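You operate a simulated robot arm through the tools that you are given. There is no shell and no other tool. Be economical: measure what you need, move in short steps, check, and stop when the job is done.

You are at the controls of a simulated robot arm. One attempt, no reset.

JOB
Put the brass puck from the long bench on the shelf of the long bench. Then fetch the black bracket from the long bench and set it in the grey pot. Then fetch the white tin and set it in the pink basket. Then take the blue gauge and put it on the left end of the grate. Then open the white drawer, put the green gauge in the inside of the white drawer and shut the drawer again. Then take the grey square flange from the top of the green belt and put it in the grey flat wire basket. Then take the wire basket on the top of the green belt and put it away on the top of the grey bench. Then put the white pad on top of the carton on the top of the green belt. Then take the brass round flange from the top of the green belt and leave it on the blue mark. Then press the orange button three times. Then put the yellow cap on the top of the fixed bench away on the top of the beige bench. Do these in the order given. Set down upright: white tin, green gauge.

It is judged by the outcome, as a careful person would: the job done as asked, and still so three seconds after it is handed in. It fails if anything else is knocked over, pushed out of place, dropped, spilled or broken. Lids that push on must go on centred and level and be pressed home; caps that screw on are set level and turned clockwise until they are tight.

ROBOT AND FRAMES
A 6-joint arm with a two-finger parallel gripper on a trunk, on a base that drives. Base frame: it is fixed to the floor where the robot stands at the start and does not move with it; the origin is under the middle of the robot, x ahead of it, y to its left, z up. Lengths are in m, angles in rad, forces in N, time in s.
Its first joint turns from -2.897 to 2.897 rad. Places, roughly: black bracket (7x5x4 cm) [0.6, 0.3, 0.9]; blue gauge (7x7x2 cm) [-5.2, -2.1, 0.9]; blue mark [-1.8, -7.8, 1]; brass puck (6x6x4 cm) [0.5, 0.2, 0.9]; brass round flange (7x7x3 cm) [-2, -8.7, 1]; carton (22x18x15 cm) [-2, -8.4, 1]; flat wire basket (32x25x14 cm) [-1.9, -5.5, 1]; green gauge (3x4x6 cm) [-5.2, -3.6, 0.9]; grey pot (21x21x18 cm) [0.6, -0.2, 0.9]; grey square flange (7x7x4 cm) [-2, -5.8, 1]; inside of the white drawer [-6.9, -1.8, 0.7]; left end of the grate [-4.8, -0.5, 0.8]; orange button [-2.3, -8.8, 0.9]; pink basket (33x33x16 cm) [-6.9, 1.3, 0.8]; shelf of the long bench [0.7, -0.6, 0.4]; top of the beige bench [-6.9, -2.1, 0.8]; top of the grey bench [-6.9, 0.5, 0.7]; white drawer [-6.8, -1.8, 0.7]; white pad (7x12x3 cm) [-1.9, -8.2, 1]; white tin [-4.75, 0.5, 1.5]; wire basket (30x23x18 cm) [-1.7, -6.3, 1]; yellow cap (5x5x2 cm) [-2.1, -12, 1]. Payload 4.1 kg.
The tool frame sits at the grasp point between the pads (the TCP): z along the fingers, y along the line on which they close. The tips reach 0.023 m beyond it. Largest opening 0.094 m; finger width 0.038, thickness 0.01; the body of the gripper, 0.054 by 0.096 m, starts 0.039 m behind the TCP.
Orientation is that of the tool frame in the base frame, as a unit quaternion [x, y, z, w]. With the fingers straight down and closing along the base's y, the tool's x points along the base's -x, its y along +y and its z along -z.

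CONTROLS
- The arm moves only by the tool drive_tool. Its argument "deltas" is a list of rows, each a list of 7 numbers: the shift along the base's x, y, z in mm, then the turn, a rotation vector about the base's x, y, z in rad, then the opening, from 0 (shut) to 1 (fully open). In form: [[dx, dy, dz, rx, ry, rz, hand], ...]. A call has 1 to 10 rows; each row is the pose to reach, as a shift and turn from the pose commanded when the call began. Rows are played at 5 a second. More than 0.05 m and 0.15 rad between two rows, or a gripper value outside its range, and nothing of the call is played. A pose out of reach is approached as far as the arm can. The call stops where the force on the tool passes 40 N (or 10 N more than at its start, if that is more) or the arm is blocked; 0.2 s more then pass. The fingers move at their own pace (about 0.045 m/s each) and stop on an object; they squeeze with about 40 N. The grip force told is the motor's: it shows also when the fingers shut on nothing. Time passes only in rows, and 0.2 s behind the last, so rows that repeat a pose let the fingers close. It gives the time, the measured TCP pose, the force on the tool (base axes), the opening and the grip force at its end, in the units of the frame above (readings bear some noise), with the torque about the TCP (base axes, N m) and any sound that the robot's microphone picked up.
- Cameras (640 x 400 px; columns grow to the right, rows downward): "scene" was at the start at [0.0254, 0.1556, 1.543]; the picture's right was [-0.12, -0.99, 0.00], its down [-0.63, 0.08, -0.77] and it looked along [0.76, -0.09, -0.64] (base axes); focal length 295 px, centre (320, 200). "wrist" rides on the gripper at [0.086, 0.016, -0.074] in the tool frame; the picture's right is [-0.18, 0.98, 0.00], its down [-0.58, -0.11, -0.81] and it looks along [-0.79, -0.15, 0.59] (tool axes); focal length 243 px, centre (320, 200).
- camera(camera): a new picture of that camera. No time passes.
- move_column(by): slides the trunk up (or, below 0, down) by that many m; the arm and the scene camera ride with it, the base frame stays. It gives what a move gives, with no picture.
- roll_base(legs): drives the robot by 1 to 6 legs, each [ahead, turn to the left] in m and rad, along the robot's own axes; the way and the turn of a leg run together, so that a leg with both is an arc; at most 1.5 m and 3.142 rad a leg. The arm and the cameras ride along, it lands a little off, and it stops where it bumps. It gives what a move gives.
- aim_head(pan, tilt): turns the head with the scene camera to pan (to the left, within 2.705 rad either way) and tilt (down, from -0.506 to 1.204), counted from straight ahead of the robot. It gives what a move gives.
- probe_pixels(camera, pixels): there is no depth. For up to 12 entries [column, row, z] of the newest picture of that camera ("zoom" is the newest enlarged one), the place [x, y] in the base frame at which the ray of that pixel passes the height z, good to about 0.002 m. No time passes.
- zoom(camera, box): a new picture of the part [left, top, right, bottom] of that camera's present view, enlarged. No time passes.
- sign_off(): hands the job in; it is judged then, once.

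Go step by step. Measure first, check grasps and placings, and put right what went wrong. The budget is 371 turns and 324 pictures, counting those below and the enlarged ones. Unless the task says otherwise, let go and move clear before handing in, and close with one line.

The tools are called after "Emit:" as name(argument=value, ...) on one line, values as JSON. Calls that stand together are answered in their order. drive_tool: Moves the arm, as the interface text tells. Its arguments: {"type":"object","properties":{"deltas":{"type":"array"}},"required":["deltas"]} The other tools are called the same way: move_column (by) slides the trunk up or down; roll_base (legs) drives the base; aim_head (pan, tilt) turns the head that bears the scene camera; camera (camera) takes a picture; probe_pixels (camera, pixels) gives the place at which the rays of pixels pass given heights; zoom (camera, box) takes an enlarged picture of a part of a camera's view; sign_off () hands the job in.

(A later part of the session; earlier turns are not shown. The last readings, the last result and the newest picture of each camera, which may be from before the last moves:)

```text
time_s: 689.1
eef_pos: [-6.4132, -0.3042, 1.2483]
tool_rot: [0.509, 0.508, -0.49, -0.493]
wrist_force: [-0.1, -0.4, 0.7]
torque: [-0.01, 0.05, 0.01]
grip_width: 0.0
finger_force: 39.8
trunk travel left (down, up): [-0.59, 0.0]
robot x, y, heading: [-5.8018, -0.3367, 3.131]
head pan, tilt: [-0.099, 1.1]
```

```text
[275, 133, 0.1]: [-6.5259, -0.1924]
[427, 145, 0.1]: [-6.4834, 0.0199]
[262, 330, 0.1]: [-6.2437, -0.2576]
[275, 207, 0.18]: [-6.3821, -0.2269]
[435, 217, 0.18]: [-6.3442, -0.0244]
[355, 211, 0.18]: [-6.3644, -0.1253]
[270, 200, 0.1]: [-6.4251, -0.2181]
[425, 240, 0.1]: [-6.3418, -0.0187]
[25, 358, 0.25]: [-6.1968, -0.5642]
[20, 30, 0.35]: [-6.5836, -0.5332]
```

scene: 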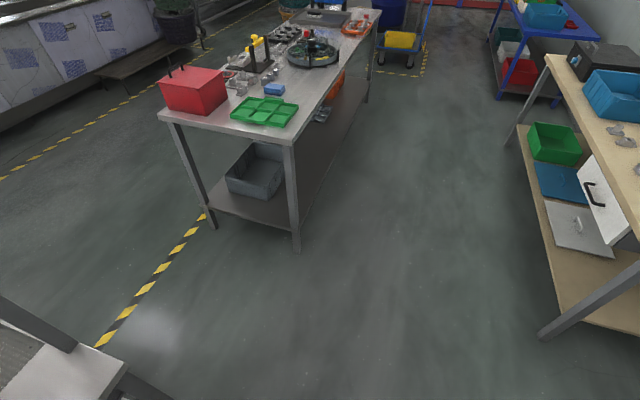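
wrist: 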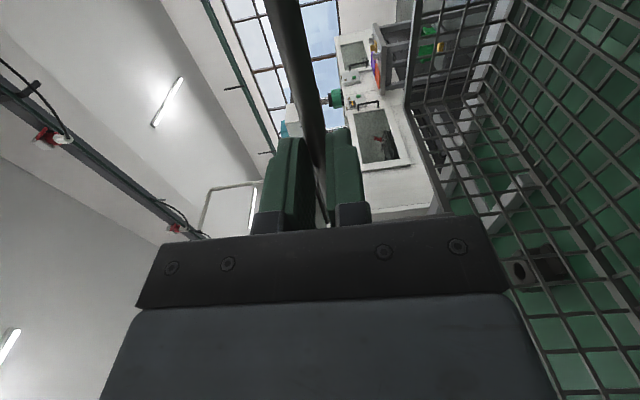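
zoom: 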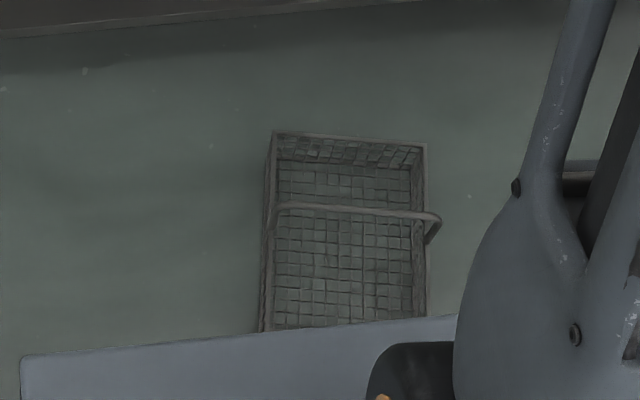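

The basket is upright with its handle bar at (−6.364,−0.125,0.18), yawed −0.185. I'll turn the tool straight down, back off 6 cm, and go down for the handle.

Emit:
roll_base(legs=[[-0.06, 0]])

Emit:
drive_tool(deltas=[[0, 0, 0, 0, -0.145, 0, 0.3], [0, 0, 0, 0, -0.29, 0, 0.6], [0, 0, 0, 0, -0.435, 0, 1], [0, 0, 0, 0, -0.58, 0, 1], [0, 0, 0, 0, -0.725, 0, 1], [0, 0, 0, 0, -0.87, 0, 1], [0, 0, 0, 0, -1.015, 0, 1], [0, 0, 0, 0, -1.16, 0, 1], [0, 0, 0, 0, -1.305, 0, 1], [0, 0, 0, 0, -1.45, 0, 1]])

Emit:
drive_tool(deltas=[[0, 0, 0, 0, -0.12, 0, 1], [0, 30, 0, 0, -0.1, -0.1, 1], [0, 60, 0, 0, -0.1, -0.19, 1]])

Emit:
move_column(by=-0.4)

Emit:
camera(camera="wrist")

```text
time_s: 690.1
eef_pos: [-6.3511, -0.3049, 1.2483]
tool_rot: [0.507, 0.508, -0.49, -0.494]
wrist_force: [0.5, -0.6, 0.7]
torque: [0.0, -0.05, -0.01]
grip_width: 0.0002
finger_force: 40.0
trunk travel left (down, up): [-0.59, 0.0]
robot x, y, heading: [-5.7464, -0.3366, 3.124]
head pan, tilt: [-0.099, 1.1]
```

```text
time_s: 692.3
eef_pos: [-6.333, -0.2867, 1.225]
tool_rot: [0.694, 0.705, -0.142, 0.03]
wrist_force: [-0.3, -0.4, -0.5]
torque: [-0.01, 0.01, -0.02]
grip_width: 0.0939
finger_force: 0.1
out of reach, approached as far as the arm can: row 4, 5, 6, 7, 8, 9, 10
trunk travel left (down, up): [-0.59, 0.0]
robot x, y, heading: [-5.745, -0.3346, 3.132]
head pan, tilt: [-0.099, 1.1]
```

```text
time_s: 693.1
eef_pos: [-6.3317, -0.2249, 1.2221]
tool_rot: [0.762, 0.632, -0.125, 0.06]
wrist_force: [0.0, 0.1, -1.5]
torque: [-0.02, 0.02, 0.0]
grip_width: 0.0941
finger_force: 0.0
out of reach, approached as far as the arm can: row 3
trunk travel left (down, up): [-0.59, 0.0]
robot x, y, heading: [-5.7487, -0.3313, 3.13]
head pan, tilt: [-0.099, 1.1]
```

```text
time_s: 696.9
eef_pos: [-6.3308, -0.2267, 0.8221]
tool_rot: [0.762, 0.632, -0.126, 0.059]
wrist_force: [-0.5, -0.1, 0.5]
torque: [0.0, -0.01, 0.0]
grip_width: 0.094
finger_force: 0.1
trunk travel left (down, up): [-0.19, 0.4]
robot x, y, heading: [-5.7459, -0.3329, 3.129]
head pan, tilt: [-0.099, 1.1]
```

```text
112 pictures are left
```

wrist: 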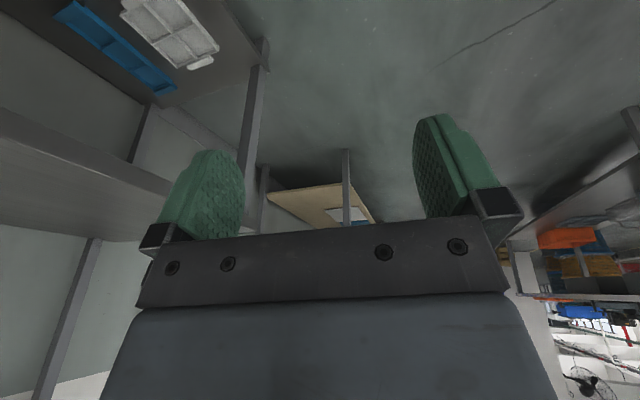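

The tool has some leftover tilt. I'll correct it (rotation about (0.25,−0.12,0)) while moving above the handle, in small steps.

Emit:
drive_tool(deltas=[[0, 15, -20, 0.084, -0.039, 0.002, 1], [-5, 30, -40, 0.168, -0.079, 0.004, 1], [-10, 50, -60, 0.252, -0.118, 0.007, 1], [-20, 75, -95, 0.252, -0.118, 0.007, 1], [-33, 102, -125, 0.252, -0.118, 0.007, 1], [-33, 102, -170, 0.252, -0.118, 0.007, 1], [-33, 102, -215, 0.252, -0.118, 0.007, 1], [-33, 102, -260, 0.252, -0.118, 0.007, 1], [-33, 102, -300, 0.252, -0.118, 0.007, 1]])

Emit:
camera(camera="wrist")

Emit:
camera(camera="scene")

```text
time_s: 698.9
eef_pos: [-6.3213, -0.1408, 0.5357]
tool_rot: [0.765, 0.637, -0.1, 0.019]
wrist_force: [0.0, -0.5, 0.3]
torque: [0.0, 0.03, -0.02]
grip_width: 0.0939
finger_force: 0.0
out of reach, approached as far as the arm can: row 1, 2, 3, 4, 5, 6, 7, 8, 9
trunk travel left (down, up): [-0.19, 0.4]
robot x, y, heading: [-5.7435, -0.3377, 3.131]
head pan, tilt: [-0.099, 1.1]
```

```text
111 pictures are left
```

wrist: 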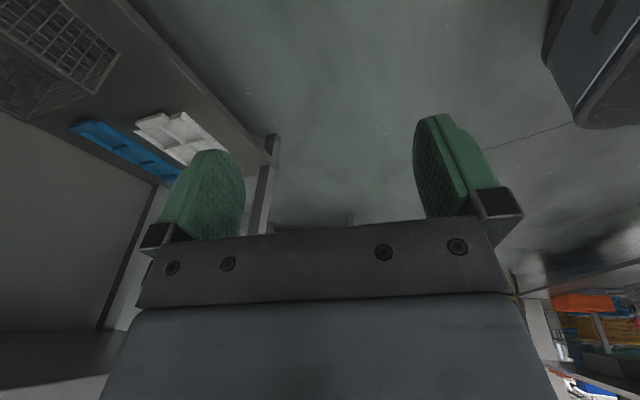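

```text
110 pictures are left
```

scene: 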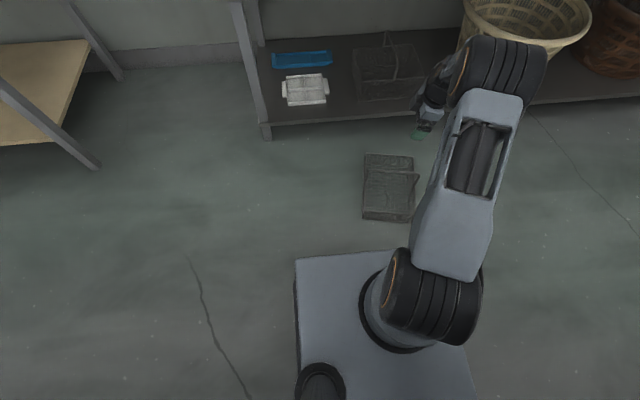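

The arm is stuck near straight again. I'll move down a little without rotating to unlock it.

Emit:
drive_tool(deltas=[[20, 0, -30, 0, 0, 0, 1], [40, 0, -60, 0, 0, 0, 1], [60, 0, -90, 0, 0, 0, 1], [80, 0, -110, 0, 0, 0, 1]])

```text
time_s: 699.9
eef_pos: [-6.2417, -0.1422, 0.4271]
tool_rot: [0.764, 0.637, -0.1, 0.018]
wrist_force: [0.0, -0.5, 0.5]
torque: [0.02, 0.0, 0.0]
grip_width: 0.094
finger_force: 0.0
trunk travel left (down, up): [-0.19, 0.4]
robot x, y, heading: [-5.7464, -0.3318, 3.128]
head pan, tilt: [-0.099, 1.1]
```

Unlocked. Now the remaining tilt correction.

Emit:
drive_tool(deltas=[[0, 0, 0, 0.08, -0.065, 0, 1], [0, 0, 0, 0.156, -0.13, 0.002, 1], [0, 0, 0, 0.156, -0.13, 0.002, 1]])

Emit:
camera(camera="wrist")

Emit:
camera(camera="scene")

```text
time_s: 700.7
eef_pos: [-6.2357, -0.1443, 0.4237]
tool_rot: [0.766, 0.64, -0.059, 0.01]
wrist_force: [-0.1, 0.5, -1.3]
torque: [0.02, -0.02, 0.0]
grip_width: 0.094
finger_force: 0.1
out of reach, approached as far as the arm can: row 1, 2, 3
trunk travel left (down, up): [-0.19, 0.4]
robot x, y, heading: [-5.744, -0.3324, 3.126]
head pan, tilt: [-0.099, 1.1]
```

```text
109 pictures are left
```

wrist: 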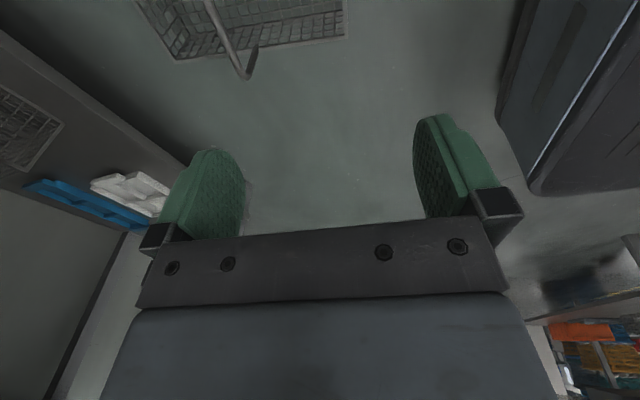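

```text
108 pictures are left
```

scene: 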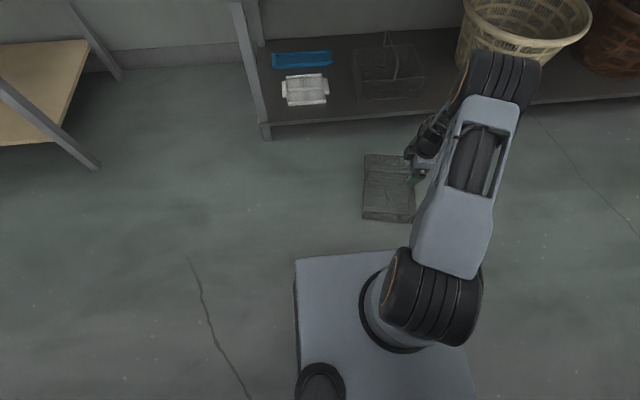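

The remaining tilt (0.12 rad) is acceptable. I'll move forward over the bar at this height first.

Emit:
drive_tool(deltas=[[-30, 5, 0, 0, 0, 0, 1], [-60, 10, 0, 0, 0, 0, 1], [-90, 15, 0, 0, 0, 0, 1], [-120, 20, 0, 0, 0, 0, 1]])

Emit:
move_column(by=-0.15)

Emit:
camera(camera="wrist")

Emit:
camera(camera="scene")

```text
time_s: 701.7
eef_pos: [-6.3329, -0.1331, 0.4186]
tool_rot: [0.765, 0.638, -0.091, 0.013]
wrist_force: [0.7, 0.1, 0.1]
torque: [-0.02, 0.03, -0.02]
grip_width: 0.0941
finger_force: 0.1
out of reach, approached as far as the arm can: row 1, 2, 3, 4
trunk travel left (down, up): [-0.19, 0.4]
robot x, y, heading: [-5.7447, -0.3329, 3.124]
head pan, tilt: [-0.099, 1.1]
```

```text
time_s: 703.5
eef_pos: [-6.3339, -0.1329, 0.2699]
tool_rot: [0.765, 0.637, -0.09, 0.014]
wrist_force: [0.3, 0.0, -0.6]
torque: [0.01, -0.02, 0.0]
grip_width: 0.0942
finger_force: 0.0
trunk travel left (down, up): [-0.04, 0.55]
robot x, y, heading: [-5.7448, -0.3371, 3.131]
head pan, tilt: [-0.099, 1.1]
```

```text
107 pictures are left
```

wrist: 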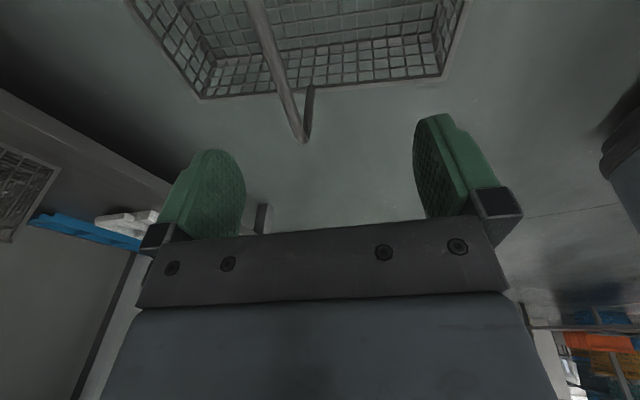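

```text
106 pictures are left
```

scene: 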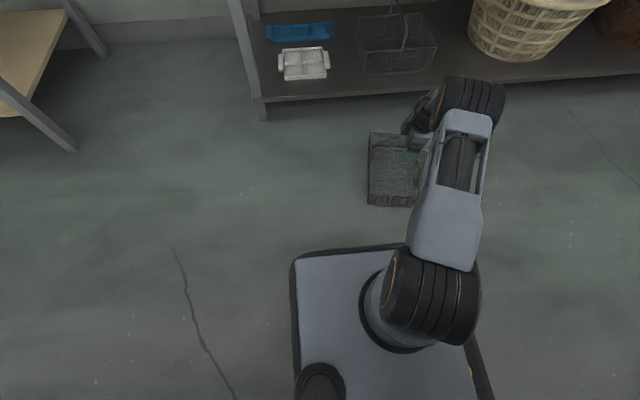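

Emit:
probe_pixels(camera="wrist", pixels=[[258, 20, 0.175], [280, 75, 0.175], [300, 130, 0.175], [280, 75, 0.165], [280, 75, 0.185]])

```text
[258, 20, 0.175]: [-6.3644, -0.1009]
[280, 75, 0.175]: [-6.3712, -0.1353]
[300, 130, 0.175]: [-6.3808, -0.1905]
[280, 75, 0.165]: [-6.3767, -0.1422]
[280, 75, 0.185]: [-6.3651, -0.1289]
```

The bar is at x≈−6.370, and I need −37 mm. I'll shift with the base, then go down.

Emit:
roll_base(legs=[[0.037, 0]])

Emit:
move_column(by=-0.04)

Emit:
camera(camera="wrist")

```text
time_s: 704.3
eef_pos: [-6.3705, -0.1322, 0.2698]
tool_rot: [0.764, 0.638, -0.09, 0.014]
wrist_force: [0.1, -0.8, 0.4]
torque: [0.02, 0.01, 0.02]
grip_width: 0.0941
finger_force: 0.1
trunk travel left (down, up): [-0.04, 0.55]
robot x, y, heading: [-5.7831, -0.3319, 3.13]
head pan, tilt: [-0.099, 1.1]
```

```text
time_s: 705.2
eef_pos: [-6.3696, -0.133, 0.2289]
tool_rot: [0.765, 0.638, -0.091, 0.012]
wrist_force: [0.7, 0.1, -0.3]
torque: [-0.03, -0.01, -0.01]
grip_width: 0.0938
finger_force: 0.0
trunk travel left (down, up): [0.0, 0.59]
robot x, y, heading: [-5.7872, -0.3365, 3.126]
head pan, tilt: [-0.099, 1.1]
```

```text
105 pictures are left
```

wrist: 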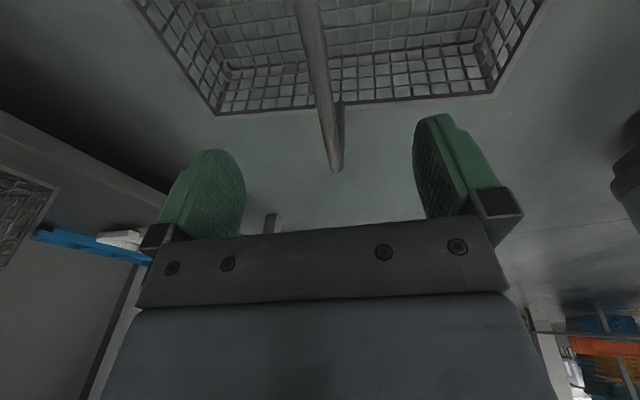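

The bar is centred. I'll go down 45 mm with the arm.

Emit:
drive_tool(deltas=[[0, 0, -20, 0, 0, 0, 1], [0, 0, -40, 0, 0, 0, 1], [0, 0, -55, 0, 0, 0, 1]])

Emit:
camera(camera="wrist")

```text
time_s: 706.0
eef_pos: [-6.3703, -0.134, 0.1752]
tool_rot: [0.765, 0.638, -0.09, 0.013]
wrist_force: [-0.4, 0.0, 0.4]
torque: [0.0, 0.0, 0.01]
grip_width: 0.094
finger_force: 0.1
trunk travel left (down, up): [0.0, 0.59]
robot x, y, heading: [-5.7871, -0.3347, 3.13]
head pan, tilt: [-0.099, 1.1]
```

```text
104 pictures are left
```

wrist: 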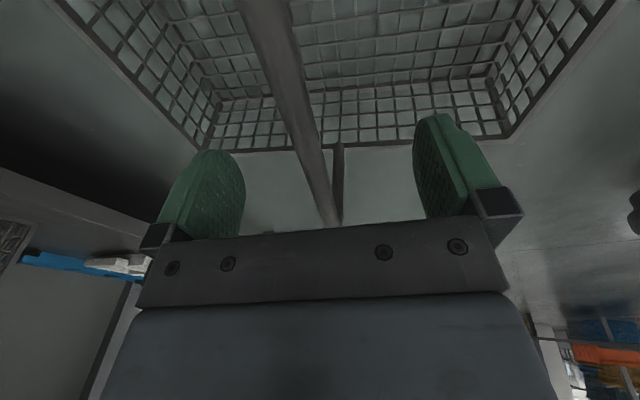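

The bar is well inside the grip. I'll close and lift with the trunk.

Emit:
drive_tool(deltas=[[0, 0, 0, 0, 0, 0, 0.5], [0, 0, 0, 0, 0, 0, 0.2], [0, 0, 0, 0, 0, 0, 0], [0, 0, 0, 0, 0, 0, 0], [0, 0, 0, 0, 0, 0, 0]])

Emit:
move_column(by=0.1)

Emit:
camera(camera="wrist")

```text
time_s: 707.2
eef_pos: [-6.3714, -0.1325, 0.1746]
tool_rot: [0.765, 0.638, -0.09, 0.013]
wrist_force: [-0.7, -1.0, 0.4]
torque: [-0.28, 0.07, -0.48]
grip_width: 0.0111
finger_force: 25.6
trunk travel left (down, up): [0.0, 0.59]
robot x, y, heading: [-5.7827, -0.3329, 3.128]
head pan, tilt: [-0.099, 1.1]
```

```text
time_s: 708.5
eef_pos: [-6.3713, -0.1326, 0.2739]
tool_rot: [0.765, 0.637, -0.09, 0.014]
wrist_force: [0.4, -1.1, -3.0]
torque: [-0.09, 0.02, 0.05]
grip_width: 0.0104
finger_force: 40.3
trunk travel left (down, up): [-0.1, 0.49]
robot x, y, heading: [-5.7808, -0.3336, 3.129]
head pan, tilt: [-0.099, 1.1]
```

```text
103 pictures are left
```

wrist: 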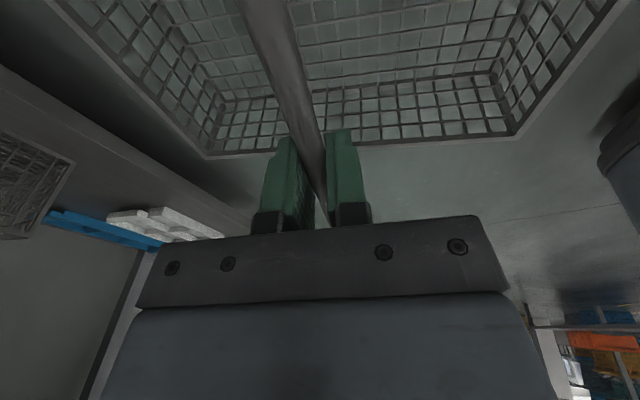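

Lifted. I'll raise the trunk, watching clearance from the bench edge (x −6.66).

Emit:
move_column(by=0.4)

Emit:
roll_base(legs=[[-0.05, 0]])

Emit:
move_column(by=0.09)

Emit:
aim_head(pan=0, tilt=0.8)

Emit:
camera(camera="scene")

```text
time_s: 712.3
eef_pos: [-6.3707, -0.1326, 0.6739]
tool_rot: [0.765, 0.638, -0.09, 0.013]
wrist_force: [0.6, 0.2, -3.9]
torque: [-0.07, 0.04, -0.01]
grip_width: 0.0105
finger_force: 40.0
trunk travel left (down, up): [-0.5, 0.09]
robot x, y, heading: [-5.7816, -0.3363, 3.129]
head pan, tilt: [-0.099, 1.1]
```

```text
time_s: 713.2
eef_pos: [-6.3209, -0.1331, 0.6735]
tool_rot: [0.765, 0.638, -0.09, 0.013]
wrist_force: [0.3, 0.2, -3.5]
torque: [-0.06, 0.01, 0.0]
grip_width: 0.0108
finger_force: 40.0
trunk travel left (down, up): [-0.5, 0.09]
robot x, y, heading: [-5.7328, -0.3322, 3.128]
head pan, tilt: [-0.099, 1.1]
```

```text
time_s: 714.5
eef_pos: [-6.322, -0.1325, 0.7633]
tool_rot: [0.764, 0.639, -0.09, 0.014]
wrist_force: [-0.1, 0.7, -4.9]
torque: [-0.06, 0.03, -0.03]
grip_width: 0.0106
finger_force: 40.4
trunk travel left (down, up): [-0.59, 0.0]
robot x, y, heading: [-5.7373, -0.3364, 3.131]
head pan, tilt: [-0.099, 1.1]
```

```text
time_s: 715.3
eef_pos: [-6.3214, -0.1326, 0.7633]
tool_rot: [0.765, 0.638, -0.091, 0.014]
wrist_force: [-0.3, -0.1, -4.3]
torque: [-0.05, -0.01, 0.03]
grip_width: 0.0108
finger_force: 40.3
trunk travel left (down, up): [-0.59, 0.0]
robot x, y, heading: [-5.732, -0.3355, 3.127]
head pan, tilt: [0.0, 0.799]
```

```text
102 pictures are left
```

scene: 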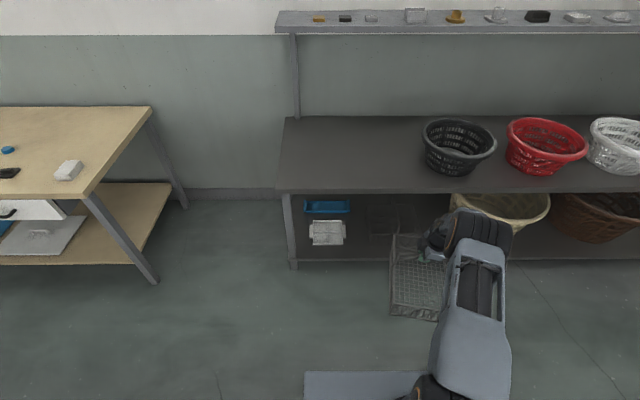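

Now I'll raise with the arm by 0.2 m, moving slightly inward.

Emit:
drive_tool(deltas=[[10, -5, 30, 0, 0, 0, 0], [20, -10, 60, 0, 0, 0, 0], [30, -20, 90, 0, 0, 0, 0], [40, -30, 120, 0, 0, 0, 0], [50, -40, 150, 0, 0, 0, 0], [60, -50, 180, 0, 0, 0, 0], [70, -60, 210, 0, 0, 0, 0]])

Emit:
camera(camera="scene")

```text
time_s: 716.9
eef_pos: [-6.2512, -0.1942, 0.9735]
tool_rot: [0.765, 0.638, -0.09, 0.013]
wrist_force: [0.2, 0.1, -4.0]
torque: [-0.03, -0.02, -0.03]
grip_width: 0.0107
finger_force: 39.8
trunk travel left (down, up): [-0.59, 0.0]
robot x, y, heading: [-5.7316, -0.3366, 3.13]
head pan, tilt: [0.0, 0.799]
```

```text
101 pictures are left
```

scene: 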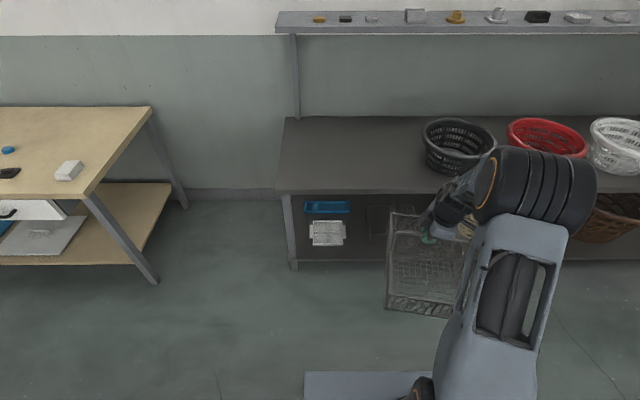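

Emit:
probe_pixels(camera="scene", pixels=[[423, 140, 0.86], [440, 172, 0.72], [278, 190, 0.71], [285, 117, 0.71], [430, 192, 0.71], [360, 150, 0.71], [392, 213, 0.9], [386, 305, 0.8]])

```text
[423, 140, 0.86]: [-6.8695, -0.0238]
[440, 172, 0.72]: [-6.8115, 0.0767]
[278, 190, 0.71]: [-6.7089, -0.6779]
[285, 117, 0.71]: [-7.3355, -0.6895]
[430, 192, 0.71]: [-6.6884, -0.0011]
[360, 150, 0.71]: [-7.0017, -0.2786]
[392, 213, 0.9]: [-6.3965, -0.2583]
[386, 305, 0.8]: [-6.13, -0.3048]
```

Bench free space is y −0.68…−0.03, x −6.69…−7.33. I'll aim for (−6.88,−0.36): first shift the basket sideways with the arm, then roll forward.

Emit:
drive_tool(deltas=[[0, -35, 5, 0, 0, 0, 0], [0, -70, 10, 0, 0, 0, 0], [0, -105, 15, 0, 0, 0, 0], [0, -140, 20, 0, 0, 0, 0], [0, -165, 25, 0, 0, 0, 0]])

Emit:
roll_base(legs=[[0.24, 0], [0.24, 0]])

Emit:
camera(camera="scene")

```text
time_s: 718.1
eef_pos: [-6.2481, -0.3577, 0.9941]
tool_rot: [0.764, 0.638, -0.096, 0.017]
wrist_force: [-1.1, -0.1, -3.5]
torque: [-0.09, 0.04, 0.01]
grip_width: 0.0107
finger_force: 39.6
out of reach, approached as far as the arm can: row 5
trunk travel left (down, up): [-0.59, 0.0]
robot x, y, heading: [-5.732, -0.3364, 3.129]
head pan, tilt: [0.0, 0.799]
```

```text
time_s: 721.2
eef_pos: [-6.7275, -0.3513, 0.9946]
tool_rot: [0.764, 0.638, -0.097, 0.017]
wrist_force: [0.1, 0.0, -4.1]
torque: [-0.07, -0.01, -0.01]
grip_width: 0.0106
finger_force: 39.4
trunk travel left (down, up): [-0.59, 0.0]
robot x, y, heading: [-6.2138, -0.3282, 3.131]
head pan, tilt: [0.0, 0.799]
```

```text
100 pictures are left
```

scene: 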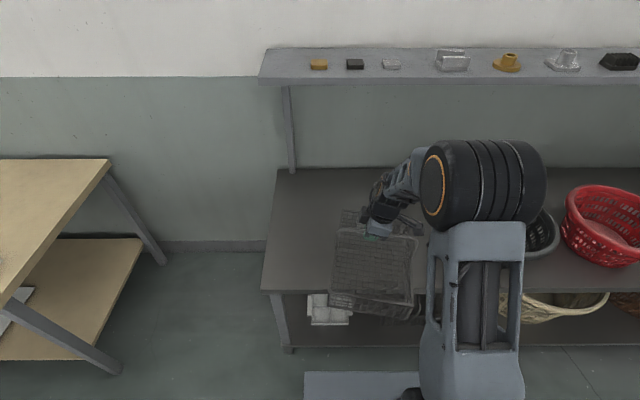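

Emit:
drive_tool(deltas=[[-30, 0, 0, 0, 0, 0, 0], [-60, 0, 0, 0, 0, 0, 0], [-90, 0, 0, 0, 0, 0, 0], [-120, 0, 0, 0, 0, 0, 0], [-145, 0, 0, 0, 0, 0, 0]])

Emit:
camera(camera="scene")

```text
time_s: 722.4
eef_pos: [-6.8598, -0.3468, 0.9865]
tool_rot: [0.761, 0.637, -0.118, 0.032]
wrist_force: [-0.7, -1.1, -3.6]
torque: [-0.05, -0.02, -0.01]
grip_width: 0.0107
finger_force: 40.0
out of reach, approached as far as the arm can: row 2, 3, 4, 5
trunk travel left (down, up): [-0.59, 0.0]
robot x, y, heading: [-6.2114, -0.3305, 3.129]
head pan, tilt: [0.0, 0.799]
```

```text
99 pictures are left
```

scene: 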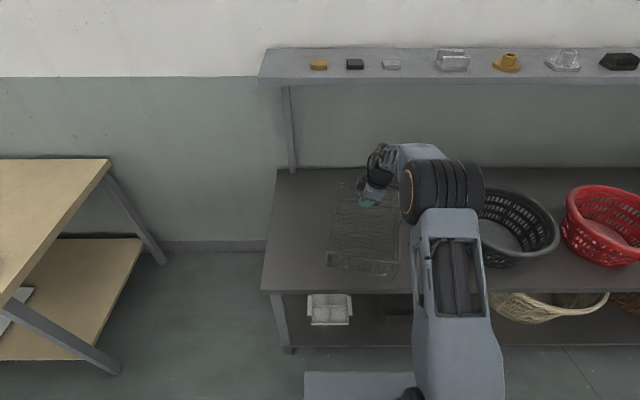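

I'll roll 4 cm forward, then lower with the trunk.

Emit:
roll_base(legs=[[0.045, 0]])

Emit:
move_column(by=-0.075)

Emit:
zoom(camera="scene", box=[250, 100, 490, 250])

```text
time_s: 723.3
eef_pos: [-6.9056, -0.3472, 0.9852]
tool_rot: [0.761, 0.636, -0.118, 0.032]
wrist_force: [0.1, -0.1, -3.9]
torque: [-0.02, 0.0, 0.02]
grip_width: 0.0105
finger_force: 40.0
trunk travel left (down, up): [-0.59, 0.0]
robot x, y, heading: [-6.2583, -0.326, 3.128]
head pan, tilt: [0.0, 0.799]
```

```text
time_s: 724.5
eef_pos: [-6.9041, -0.3464, 0.9117]
tool_rot: [0.761, 0.637, -0.119, 0.032]
wrist_force: [-0.3, -0.2, -4.5]
torque: [-0.01, -0.02, 0.02]
grip_width: 0.0106
finger_force: 39.7
trunk travel left (down, up): [-0.515, 0.075]
robot x, y, heading: [-6.2573, -0.3309, 3.128]
head pan, tilt: [0.0, 0.799]
```

```text
2.67 times, centred on (370, 175) of scene
```

zoom: 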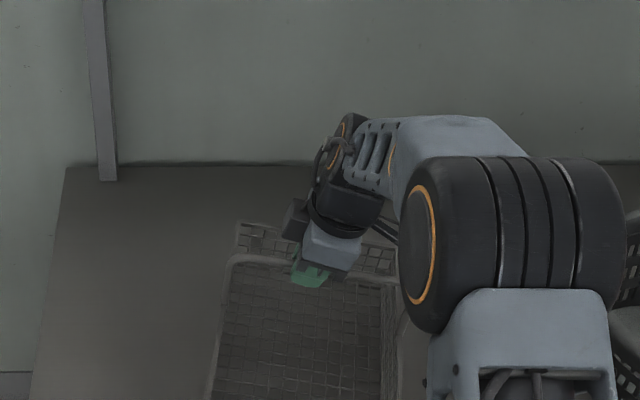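

Emit:
move_column(by=-0.015)

Emit:
move_column(by=-0.008)

```text
time_s: 725.1
eef_pos: [-6.9052, -0.3476, 0.897]
tool_rot: [0.76, 0.638, -0.12, 0.031]
wrist_force: [-3.7, -3.2, 8.6]
torque: [0.77, -0.11, 0.16]
grip_width: 0.0104
finger_force: 38.8
trunk travel left (down, up): [-0.5, 0.09]
robot x, y, heading: [-6.2599, -0.3295, 3.126]
head pan, tilt: [0.0, 0.799]
```

```text
time_s: 725.7
eef_pos: [-6.9043, -0.3473, 0.8921]
tool_rot: [0.761, 0.637, -0.122, 0.028]
wrist_force: [-3.2, -4.0, 26.7]
torque: [-0.38, 0.1, 0.41]
grip_width: 0.0109
finger_force: 40.3
trunk travel left (down, up): [-0.492, 0.098]
robot x, y, heading: [-6.2557, -0.3292, 3.125]
head pan, tilt: [0.0, 0.799]
```

It's on the bench. I'll ease, open, and rise.

Emit:
move_column(by=0.006)

Emit:
drive_tool(deltas=[[0, 0, 0, 0, 0, 0, 0.4], [0, 0, 0, 0, 0, 0, 0.8], [0, 0, 0, 0, 0, 0, 1], [0, 0, 0, 0, 0, 0, 1]])

Emit:
move_column(by=0.09)

Emit:
camera(camera="wrist")

Emit:
camera(camera="scene")

```text
time_s: 726.2
eef_pos: [-6.9025, -0.3461, 0.8916]
tool_rot: [0.761, 0.637, -0.118, 0.034]
wrist_force: [0.5, -0.7, 1.1]
torque: [-0.83, 0.08, -0.13]
grip_width: 0.0105
finger_force: 39.8
trunk travel left (down, up): [-0.498, 0.092]
robot x, y, heading: [-6.2591, -0.3282, 3.131]
head pan, tilt: [0.0, 0.799]
```

```text
time_s: 727.2
eef_pos: [-6.9044, -0.3484, 0.8933]
tool_rot: [0.761, 0.637, -0.118, 0.032]
wrist_force: [1.0, 0.9, 0.6]
torque: [-0.03, 0.0, -0.01]
grip_width: 0.0941
finger_force: 0.1
trunk travel left (down, up): [-0.498, 0.092]
robot x, y, heading: [-6.2587, -0.3278, 3.131]
head pan, tilt: [0.0, 0.799]
```

```text
time_s: 728.5
eef_pos: [-6.9034, -0.3476, 0.9837]
tool_rot: [0.761, 0.638, -0.119, 0.032]
wrist_force: [-0.2, 0.2, 0.8]
torque: [0.0, -0.01, 0.04]
grip_width: 0.094
finger_force: 0.1
trunk travel left (down, up): [-0.588, 0.002]
robot x, y, heading: [-6.2563, -0.3283, 3.128]
head pan, tilt: [0.0, 0.799]
```

```text
97 pictures are left
```

wrist: 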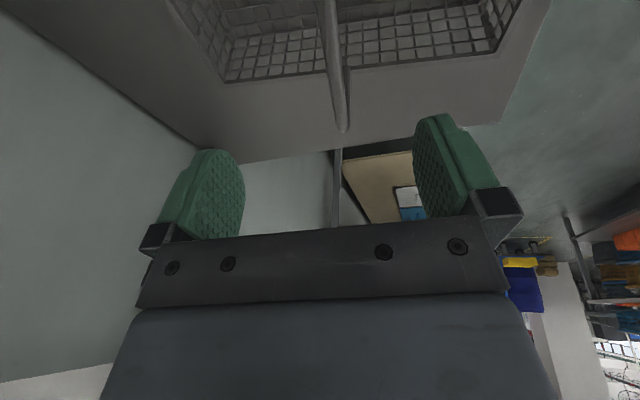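

```text
96 pictures are left
```

scene: 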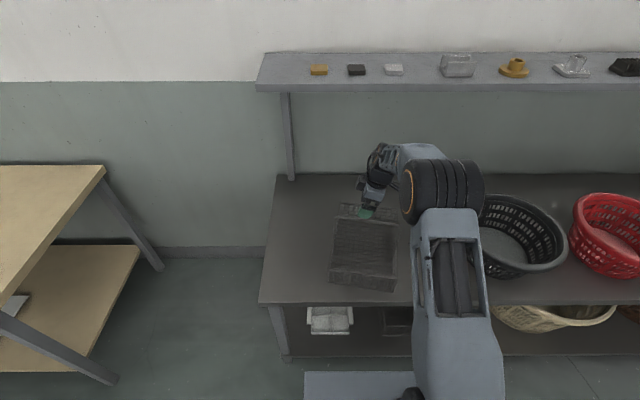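

The wire basket stands on the grey bench. I'll back off, then bring the tool in and straighten it for the next jobs.

Emit:
roll_base(legs=[[-0.44, 0]])

Emit:
drive_tool(deltas=[[25, 0, -30, 0, 0, 0, 1], [50, 0, -60, 0, 0, 0, 1], [80, 0, -80, 0, 0, 0, 1], [115, 0, -80, 0, 0, 0, 1], [150, 0, -80, 0, 0, 0, 1]])

Emit:
drive_tool(deltas=[[0, 0, 10, 0.007, -0.026, -0.139, 1], [0, 0, 20, 0.014, -0.052, -0.277, 1], [0, 0, 40, 0.021, -0.078, -0.416, 1], [0, 0, 60, 0.028, -0.104, -0.554, 1], [0, 0, 80, 0.035, -0.13, -0.693, 1], [0, 0, 100, 0.042, -0.155, -0.832, 1], [0, 0, 120, 0.049, -0.181, -0.97, 1], [0, 0, 140, 0.056, -0.207, -1.109, 1], [0, 0, 160, 0.063, -0.233, -1.247, 1], [0, 0, 180, 0.07, -0.259, -1.386, 1]])

```text
time_s: 731.1
eef_pos: [-6.4661, -0.3526, 0.9852]
tool_rot: [0.761, 0.637, -0.12, 0.032]
wrist_force: [0.9, -0.1, -0.1]
torque: [-0.03, 0.03, 0.0]
grip_width: 0.094
finger_force: 0.0
trunk travel left (down, up): [-0.588, 0.002]
robot x, y, heading: [-5.8182, -0.3319, 3.127]
head pan, tilt: [0.0, 0.799]
```

```text
time_s: 732.3
eef_pos: [-6.3151, -0.3519, 0.9038]
tool_rot: [0.76, 0.638, -0.119, 0.032]
wrist_force: [0.2, -0.9, -0.4]
torque: [0.0, 0.0, 0.01]
grip_width: 0.0939
finger_force: 0.0
trunk travel left (down, up): [-0.588, 0.002]
robot x, y, heading: [-5.8164, -0.3309, 3.127]
head pan, tilt: [0.0, 0.799]
```

```text
time_s: 734.5
eef_pos: [-6.2932, -0.3928, 1.0426]
tool_rot: [0.995, -0.009, -0.018, 0.094]
wrist_force: [0.0, -1.2, -0.8]
torque: [0.09, 0.01, -0.01]
grip_width: 0.0936
finger_force: 0.1
out of reach, approached as far as the arm can: row 4, 5, 6, 7, 8, 9, 10
trunk travel left (down, up): [-0.588, 0.002]
robot x, y, heading: [-5.8197, -0.3364, 3.125]
head pan, tilt: [0.0, 0.799]
```

Emit:
drive_tool(deltas=[[30, 10, -30, 0, 0, 0, 1], [60, 20, -60, 0, 0, 0, 1], [75, 30, -60, 0, 0, 0, 1]])

Emit:
drive_tool(deltas=[[0, 0, 30, 0, 0, 0, 1], [0, 0, 60, 0, 0, 0, 1], [0, 0, 100, 0, 0, 0, 1], [0, 0, 140, 0, 0, 0, 1], [0, 0, 180, 0, 0, 0, 1]])

```text
time_s: 735.3
eef_pos: [-6.22, -0.3607, 0.9837]
tool_rot: [0.995, -0.009, -0.019, 0.095]
wrist_force: [0.6, -0.3, -0.2]
torque: [-0.03, 0.05, -0.02]
grip_width: 0.0941
finger_force: 0.0
trunk travel left (down, up): [-0.588, 0.002]
robot x, y, heading: [-5.8162, -0.3327, 3.133]
head pan, tilt: [0.0, 0.799]
```

```text
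time_s: 736.5
eef_pos: [-6.2173, -0.3732, 1.1537]
tool_rot: [0.993, -0.011, -0.021, 0.117]
wrist_force: [0.7, -0.3, -0.2]
torque: [0.03, 0.01, -0.02]
grip_width: 0.0941
finger_force: 0.1
out of reach, approached as far as the arm can: row 4, 5
trunk travel left (down, up): [-0.588, 0.002]
robot x, y, heading: [-5.8204, -0.3348, 3.125]
head pan, tilt: [0.0, 0.799]
```

Emit:
drive_tool(deltas=[[20, 0, -20, 0.08, -0.014, 0.007, 1], [40, 0, -40, 0.16, -0.028, 0.015, 1], [40, 0, -40, 0.234, -0.042, 0.022, 1], [40, 0, -40, 0.234, -0.042, 0.022, 1]])

Emit:
camera(camera="scene")

```text
time_s: 737.5
eef_pos: [-6.203, -0.3798, 1.1211]
tool_rot: [0.994, -0.009, -0.019, 0.109]
wrist_force: [-0.6, -0.1, 0.6]
torque: [0.02, 0.01, -0.02]
grip_width: 0.0939
finger_force: 0.0
out of reach, approached as far as the arm can: row 1, 2, 3, 4
trunk travel left (down, up): [-0.588, 0.002]
robot x, y, heading: [-5.8168, -0.3341, 3.131]
head pan, tilt: [0.0, 0.799]
```

```text
95 pictures are left
```

scene: 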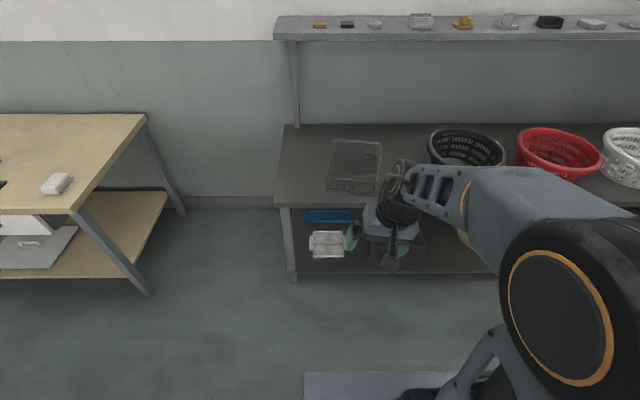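

The basket is well placed. The tool still leans about 0.22 rad; I'll try to correct that alone.

Emit:
drive_tool(deltas=[[0, 0, -30, 0, 0, 0, 1], [0, 0, -60, 0, 0, 0, 1], [0, 0, -60, 0.1, 0, 0, 1], [0, 0, -60, 0.2, -0.04, 0.02, 1]])

```text
time_s: 738.5
eef_pos: [-6.203, -0.3852, 1.0595]
tool_rot: [0.996, -0.01, -0.021, 0.089]
wrist_force: [0.1, -0.5, 0.3]
torque: [0.0, 0.02, -0.01]
grip_width: 0.0939
finger_force: 0.1
out of reach, approached as far as the arm can: row 3, 4
trunk travel left (down, up): [-0.588, 0.002]
robot x, y, heading: [-5.8188, -0.3322, 3.125]
head pan, tilt: [0.0, 0.799]
```

The wrist seems to be in a flipped branch with a joint at its limit. I'll try to unflip it by pitching the tool forward to horizontal and back in this open space.

Emit:
drive_tool(deltas=[[0, 0, 0, 0, 0.145, 0, 1], [0, 0, 0, 0, 0.29, 0, 1], [0, 0, 0, 0, 0.435, 0, 1], [0, 0, 0, 0, 0.58, 0, 1], [0, 0, 0, 0, 0.725, 0, 1], [0, 0, 0, 0, 0.87, 0, 1], [0, 0, 0, 0, 1.015, 0, 1], [0, 0, 0, 0, 1.16, 0, 1], [0, 0, 0, 0, 1.305, 0, 1], [0, 0, 0, 0, 1.45, 0, 1]])

Emit:
drive_tool(deltas=[[0, 0, 0, 0, 0.14, 0, 1], [0, 0, 0, 0, 0.28, 0, 1], [0, 0, 0, 0, 0.42, 0, 1], [0, 0, 0, 0, 0.56, 0, 1]])

Emit:
camera(camera="scene")

```text
time_s: 740.7
eef_pos: [-6.2723, -0.394, 1.0144]
tool_rot: [0.732, 0.052, -0.676, 0.072]
wrist_force: [-0.3, -0.3, 0.6]
torque: [0.0, 0.0, -0.01]
grip_width: 0.0941
finger_force: 0.0
out of reach, approached as far as the arm can: row 3, 4, 5, 6, 7, 8, 9, 10
trunk travel left (down, up): [-0.588, 0.002]
robot x, y, heading: [-5.8179, -0.3324, 3.132]
head pan, tilt: [0.0, 0.799]
```

```text
time_s: 741.7
eef_pos: [-6.3488, -0.4036, 1.0577]
tool_rot: [-0.521, -0.07, 0.849, -0.054]
wrist_force: [-0.5, 0.1, -0.4]
torque: [-0.02, 0.02, 0.04]
grip_width: 0.0941
finger_force: 0.0
out of reach, approached as far as the arm can: row 3, 4
trunk travel left (down, up): [-0.588, 0.002]
robot x, y, heading: [-5.8178, -0.336, 3.127]
head pan, tilt: [0.0, 0.799]
```

```text
94 pictures are left
```

scene: 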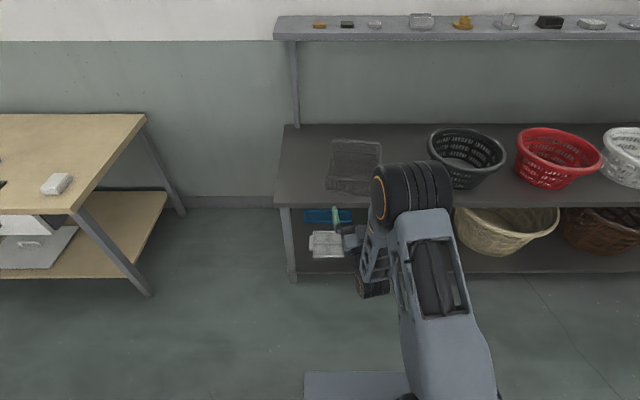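

This posture is the same as at the drawer, from where pitching back worked. I'll bring it to the same reach and height and pitch back while rising.

Emit:
drive_tool(deltas=[[20, 10, 5, 0, -0.14, 0, 1], [45, 20, 10, 0, -0.28, 0, 1], [70, 30, 20, 0, -0.42, 0, 1], [100, 40, 30, 0, -0.56, 0, 1]])

Emit:
drive_tool(deltas=[[0, 0, 10, 0, -0.145, 0, 1], [0, 0, 20, 0, -0.29, 0, 1], [0, 0, 30, 0, -0.435, 0, 1], [0, 0, 45, 0, -0.58, 0, 1], [0, 0, 60, 0, -0.725, 0, 1], [0, 0, 75, 0, -0.87, 0, 1], [0, 0, 90, 0, -1.015, 0, 1], [0, 0, 105, 0, -1.16, 0, 1], [0, 0, 115, 0, -1.305, 0, 1], [0, 0, 125, 0, -1.45, 0, 1]])

```text
time_s: 742.7
eef_pos: [-6.2984, -0.362, 1.0734]
tool_rot: [0.732, 0.053, -0.675, 0.073]
wrist_force: [0.0, 0.0, -0.2]
torque: [0.02, 0.01, 0.02]
grip_width: 0.094
finger_force: 0.1
out of reach, approached as far as the arm can: row 3, 4
trunk travel left (down, up): [-0.588, 0.002]
robot x, y, heading: [-5.8199, -0.3306, 3.129]
head pan, tilt: [0.0, 0.799]
```

```text
time_s: 744.9
eef_pos: [-6.2962, -0.3627, 1.187]
tool_rot: [0.992, -0.01, -0.025, 0.126]
wrist_force: [0.1, 1.2, -0.7]
torque: [-0.02, 0.02, -0.01]
grip_width: 0.0944
finger_force: 0.0
out of reach, approached as far as the arm can: row 1, 6, 9, 10
trunk travel left (down, up): [-0.588, 0.002]
robot x, y, heading: [-5.8214, -0.3399, 3.134]
head pan, tilt: [0.0, 0.799]
```

Still leaning. I'll unwind the forearm roll on purpose: rotate the tool about the slanted forearm axis by about π, in free space, then pitch back down.

Emit:
drive_tool(deltas=[[0, 0, 0, -0.1, 0, -0.1, 1], [0, 0, 0, -0.2, 0, -0.2, 1], [0, 0, 0, -0.3, 0, -0.3, 1], [0, 0, 0, -0.4, 0, -0.4, 1], [0, 0, 0, -0.5, 0, -0.5, 1], [0, 0, 0, -0.6, 0, -0.6, 1], [0, 0, 0, -0.7, 0, -0.7, 1], [0, 0, 0, -0.8, 0, -0.8, 1], [0, 0, 0, -0.9, 0, -0.9, 1], [0, 0, 0, -1.0, 0, -1.0, 1]])

Emit:
drive_tool(deltas=[[0, 0, 0, -0.1, 0, -0.1, 1], [0, 0, 0, -0.2, 0, -0.2, 1], [0, 0, 0, -0.3, 0, -0.3, 1], [0, 0, 0, -0.4, 0, -0.4, 1], [0, 0, 0, -0.5, 0, -0.5, 1], [0, 0, 0, -0.6, 0, -0.6, 1], [0, 0, 0, -0.7, 0, -0.7, 1], [0, 0, 0, -0.8, 0, -0.8, 1], [0, 0, 0, -0.9, 0, -0.9, 1], [0, 0, 0, -1.0, 0, -1.0, 1]])

Emit:
drive_tool(deltas=[[0, 0, 0, -0.1, 0, -0.1, 1], [0, 0, 0, -0.2, 0, -0.2, 1]])

Emit:
camera(camera="scene")

```text
time_s: 747.1
eef_pos: [-6.2978, -0.3631, 1.1871]
tool_rot: [0.69, -0.476, -0.073, 0.539]
wrist_force: [0.1, 0.3, -0.4]
torque: [0.0, 0.02, 0.02]
grip_width: 0.0941
finger_force: 0.0
out of reach, approached as far as the arm can: row 3, 4
trunk travel left (down, up): [-0.588, 0.002]
robot x, y, heading: [-5.8219, -0.3355, 3.126]
head pan, tilt: [0.0, 0.799]
```

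```text
time_s: 749.3
eef_pos: [-6.3076, -0.3661, 1.1897]
tool_rot: [-0.059, 0.713, 0.084, -0.694]
wrist_force: [-0.4, 1.0, 0.7]
torque: [0.02, 0.01, -0.02]
grip_width: 0.094
finger_force: 0.1
out of reach, approached as far as the arm can: row 7, 8, 9, 10
trunk travel left (down, up): [-0.588, 0.002]
robot x, y, heading: [-5.8218, -0.3334, 3.131]
head pan, tilt: [0.0, 0.799]
```

```text
time_s: 749.9
eef_pos: [-6.3073, -0.3653, 1.1897]
tool_rot: [0.082, 0.719, 0.081, -0.685]
wrist_force: [0.2, 0.3, -0.4]
torque: [-0.01, 0.03, 0.01]
grip_width: 0.094
finger_force: 0.2
trunk travel left (down, up): [-0.588, 0.002]
robot x, y, heading: [-5.8176, -0.3292, 3.124]
head pan, tilt: [0.0, 0.799]
```

```text
93 pictures are left
```

scene: 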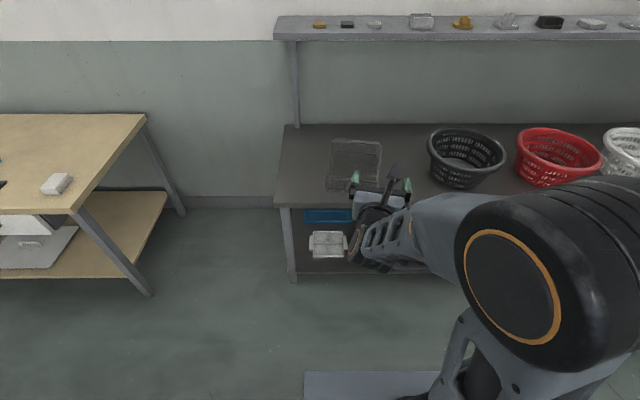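

The tool points forward with the camera on top. Now I'll pitch it back down.

Emit:
drive_tool(deltas=[[0, 0, 0, 0, -0.145, 0, 1], [0, 0, 0, 0, -0.29, 0, 1], [0, 0, 0, 0, -0.435, 0, 1], [0, 0, 0, 0, -0.58, 0, 1], [0, 0, 0, 0, -0.725, 0, 1], [0, 0, 0, 0, -0.87, 0, 1], [0, 0, 0, 0, -1.015, 0, 1], [0, 0, 0, 0, -1.16, 0, 1], [0, 0, 0, 0, -1.305, 0, 1], [0, 0, 0, 0, -1.45, 0, 1]])

Emit:
drive_tool(deltas=[[0, 0, 0, 0, -0.07, 0, 1], [0, 0, 0, 0, -0.07, -0.14, 1], [0, 0, 0, 0, -0.07, -0.28, 1], [0, 0, 0, 0, -0.07, -0.42, 1], [0, 0, 0, 0, -0.07, -0.56, 1], [0, 0, 0, 0, -0.07, -0.7, 1]])

```text
time_s: 752.1
eef_pos: [-6.3082, -0.3646, 1.1857]
tool_rot: [0.006, 0.992, 0.123, -0.036]
wrist_force: [-1.2, 0.8, -0.6]
torque: [-0.03, 0.03, 0.0]
grip_width: 0.0938
finger_force: 0.1
trunk travel left (down, up): [-0.588, 0.002]
robot x, y, heading: [-5.8185, -0.3338, 3.126]
head pan, tilt: [0.0, 0.799]
```

```text
time_s: 753.5
eef_pos: [-6.3076, -0.3418, 1.1818]
tool_rot: [0.337, 0.927, 0.163, 0.013]
wrist_force: [0.6, 0.8, -0.4]
torque: [0.0, -0.01, -0.03]
grip_width: 0.094
finger_force: 0.1
out of reach, approached as far as the arm can: row 1, 2, 3, 4, 5, 6
trunk travel left (down, up): [-0.588, 0.002]
robot x, y, heading: [-5.8193, -0.3345, 3.129]
head pan, tilt: [0.0, 0.799]
```

Emit:
drive_tool(deltas=[[0, 0, 0, 0, 0, 0.14, 1], [0, 0, 0, 0, 0, 0.28, 1], [0, 0, 0, 0, 0, 0.42, 1], [0, 0, 0, 0, 0, 0.56, 1], [0, 0, 0, 0, 0, 0.7, 1], [0, 0, 0, 0, 0, 0.84, 1], [0, 0, 0, 0, 0, 0.98, 1], [0, 0, 0, 0, 0, 1.12, 1], [0, 0, 0, 0, 0, 1.26, 1], [0, 0, 0, 0, 0, 1.4, 1]])

```text
time_s: 755.7
eef_pos: [-6.3079, -0.3421, 1.1822]
tool_rot: [-0.34, 0.926, 0.135, -0.094]
wrist_force: [0.5, -0.7, 0.5]
torque: [-0.02, 0.03, 0.02]
grip_width: 0.0941
finger_force: 0.0
trunk travel left (down, up): [-0.588, 0.002]
robot x, y, heading: [-5.8233, -0.3337, 3.131]
head pan, tilt: [0.0, 0.799]
```

Turning +z works freely. Now I'll level the tool at this yaw.

Emit:
drive_tool(deltas=[[0, 0, 0, -0.063, -0.09, 0, 1], [0, 0, 0, -0.126, -0.18, 0, 1], [0, 0, 0, -0.189, -0.27, 0, 1], [0, 0, 0, -0.189, -0.27, 0.14, 1], [0, 0, 0, -0.189, -0.27, 0.27, 1]])

```text
time_s: 756.9
eef_pos: [-6.2909, -0.3532, 1.1294]
tool_rot: [-0.462, 0.879, 0.119, 0.002]
wrist_force: [-0.9, -0.1, 0.5]
torque: [-0.01, -0.01, -0.03]
grip_width: 0.094
finger_force: 0.1
out of reach, approached as far as the arm can: row 1, 2, 3, 4, 5
trunk travel left (down, up): [-0.588, 0.002]
robot x, y, heading: [-5.8177, -0.3382, 3.129]
head pan, tilt: [0.0, 0.799]
```

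I see: the path passed beside the forearm axis, so the wrist rolled round instead of crossing. I'll pitch forward again, remove the sideways lean there, then pitch down exactly in-plane.

Emit:
drive_tool(deltas=[[0, 0, 10, 0, 0.145, 0, 1], [0, 0, 20, 0, 0.29, 0, 1], [0, 0, 30, 0, 0.435, 0, 1], [0, 0, 40, 0, 0.58, 0, 1], [0, 0, 50, 0, 0.725, 0, 1], [0, 0, 55, 0, 0.87, 0, 1], [0, 0, 60, 0, 1.015, 0, 1], [0, 0, 60, 0, 1.16, 0, 1], [0, 0, 60, 0, 1.305, 0, 1], [0, 0, 60, 0, 1.45, 0, 1]])

```text
time_s: 759.1
eef_pos: [-6.3005, -0.3539, 1.1913]
tool_rot: [-0.266, 0.66, 0.393, -0.582]
wrist_force: [0.5, -0.2, 0.5]
torque: [-0.04, -0.05, 0.01]
grip_width: 0.0942
finger_force: 0.1
out of reach, approached as far as the arm can: row 9, 10
trunk travel left (down, up): [-0.588, 0.002]
robot x, y, heading: [-5.8203, -0.3315, 3.131]
head pan, tilt: [0.0, 0.799]
```

Pointing forward with a 0.21 lean to +y. I'll yaw by +0.258 to bring it into the arm's plane, then pitch down in that plane.

Emit:
drive_tool(deltas=[[0, 0, 0, 0, 0, 0.13, 1], [0, 0, 0, 0, 0, 0.258, 1], [0, 0, 0, 0, 0, 0.258, 1]])

Emit:
drive_tool(deltas=[[0, 0, 0, 0.007, -0.145, 0, 1], [0, 0, 0, 0.014, -0.29, 0, 1], [0, 0, 0, 0.02, -0.435, 0, 1], [0, 0, 0, 0.027, -0.58, 0, 1], [0, 0, 0, 0.034, -0.725, 0, 1], [0, 0, 0, 0.041, -0.87, 0, 1], [0, 0, 0, 0.048, -1.015, 0, 1], [0, 0, 0, 0.054, -1.16, 0, 1], [0, 0, 0, 0.061, -1.305, 0, 1], [0, 0, 0, 0.068, -1.45, 0, 1]])

```text
time_s: 759.9
eef_pos: [-6.3101, -0.355, 1.1929]
tool_rot: [0.349, -0.62, -0.316, 0.628]
wrist_force: [0.1, -0.5, -0.2]
torque: [0.01, -0.02, 0.04]
grip_width: 0.094
finger_force: 0.0
out of reach, approached as far as the arm can: row 1, 2, 3
trunk travel left (down, up): [-0.588, 0.002]
robot x, y, heading: [-5.82, -0.3332, 3.133]
head pan, tilt: [0.0, 0.799]
```

```text
time_s: 762.1
eef_pos: [-6.3123, -0.3548, 1.193]
tool_rot: [-0.49, 0.87, 0.023, -0.047]
wrist_force: [-0.4, -0.2, 0.1]
torque: [0.03, 0.02, 0.0]
grip_width: 0.0939
finger_force: 0.1
trunk travel left (down, up): [-0.588, 0.002]
robot x, y, heading: [-5.8199, -0.3351, 3.131]
head pan, tilt: [0.0, 0.799]
```

The wrist is unflipped and level. I'll turn it on by +2.12 to the normal yaw.

Emit:
drive_tool(deltas=[[0, 0, 0, 0, 0, 0.145, 1], [0, 0, 0, 0, 0, 0.29, 1], [0, 0, 0, 0, 0, 0.435, 1], [0, 0, 0, 0, 0, 0.58, 1], [0, 0, 0, 0, 0, 0.725, 1], [0, 0, 0, 0, 0, 0.87, 1], [0, 0, 0, 0, 0, 1.015, 1], [0, 0, 0, 0, 0, 1.16, 1], [0, 0, 0, 0, 0, 1.305, 1], [0, 0, 0, 0, 0, 1.45, 1]])

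Emit:
drive_tool(deltas=[[0, 0, 0, 0, 0, 0.14, 1], [0, 0, 0, 0, 0, 0.28, 1], [0, 0, 0, 0, 0, 0.42, 1], [0, 0, 0, 0, 0, 0.55, 1], [0, 0, 0, 0, 0, 0.67, 1]])

```text
time_s: 764.3
eef_pos: [-6.3096, -0.354, 1.1932]
tool_rot: [0.944, -0.325, 0.013, 0.052]
wrist_force: [0.7, -0.9, -0.4]
torque: [0.02, 0.03, -0.02]
grip_width: 0.094
finger_force: 0.2
trunk travel left (down, up): [-0.588, 0.002]
robot x, y, heading: [-5.8225, -0.3344, 3.129]
head pan, tilt: [0.0, 0.799]
```

```text
time_s: 765.5
eef_pos: [-6.3106, -0.3558, 1.1931]
tool_rot: [0.999, 0.002, 0.03, 0.044]
wrist_force: [-0.2, -0.8, 0.9]
torque: [-0.01, 0.0, -0.02]
grip_width: 0.0942
finger_force: 0.1
trunk travel left (down, up): [-0.588, 0.002]
robot x, y, heading: [-5.8188, -0.3318, 3.127]
head pan, tilt: [0.0, 0.799]
```

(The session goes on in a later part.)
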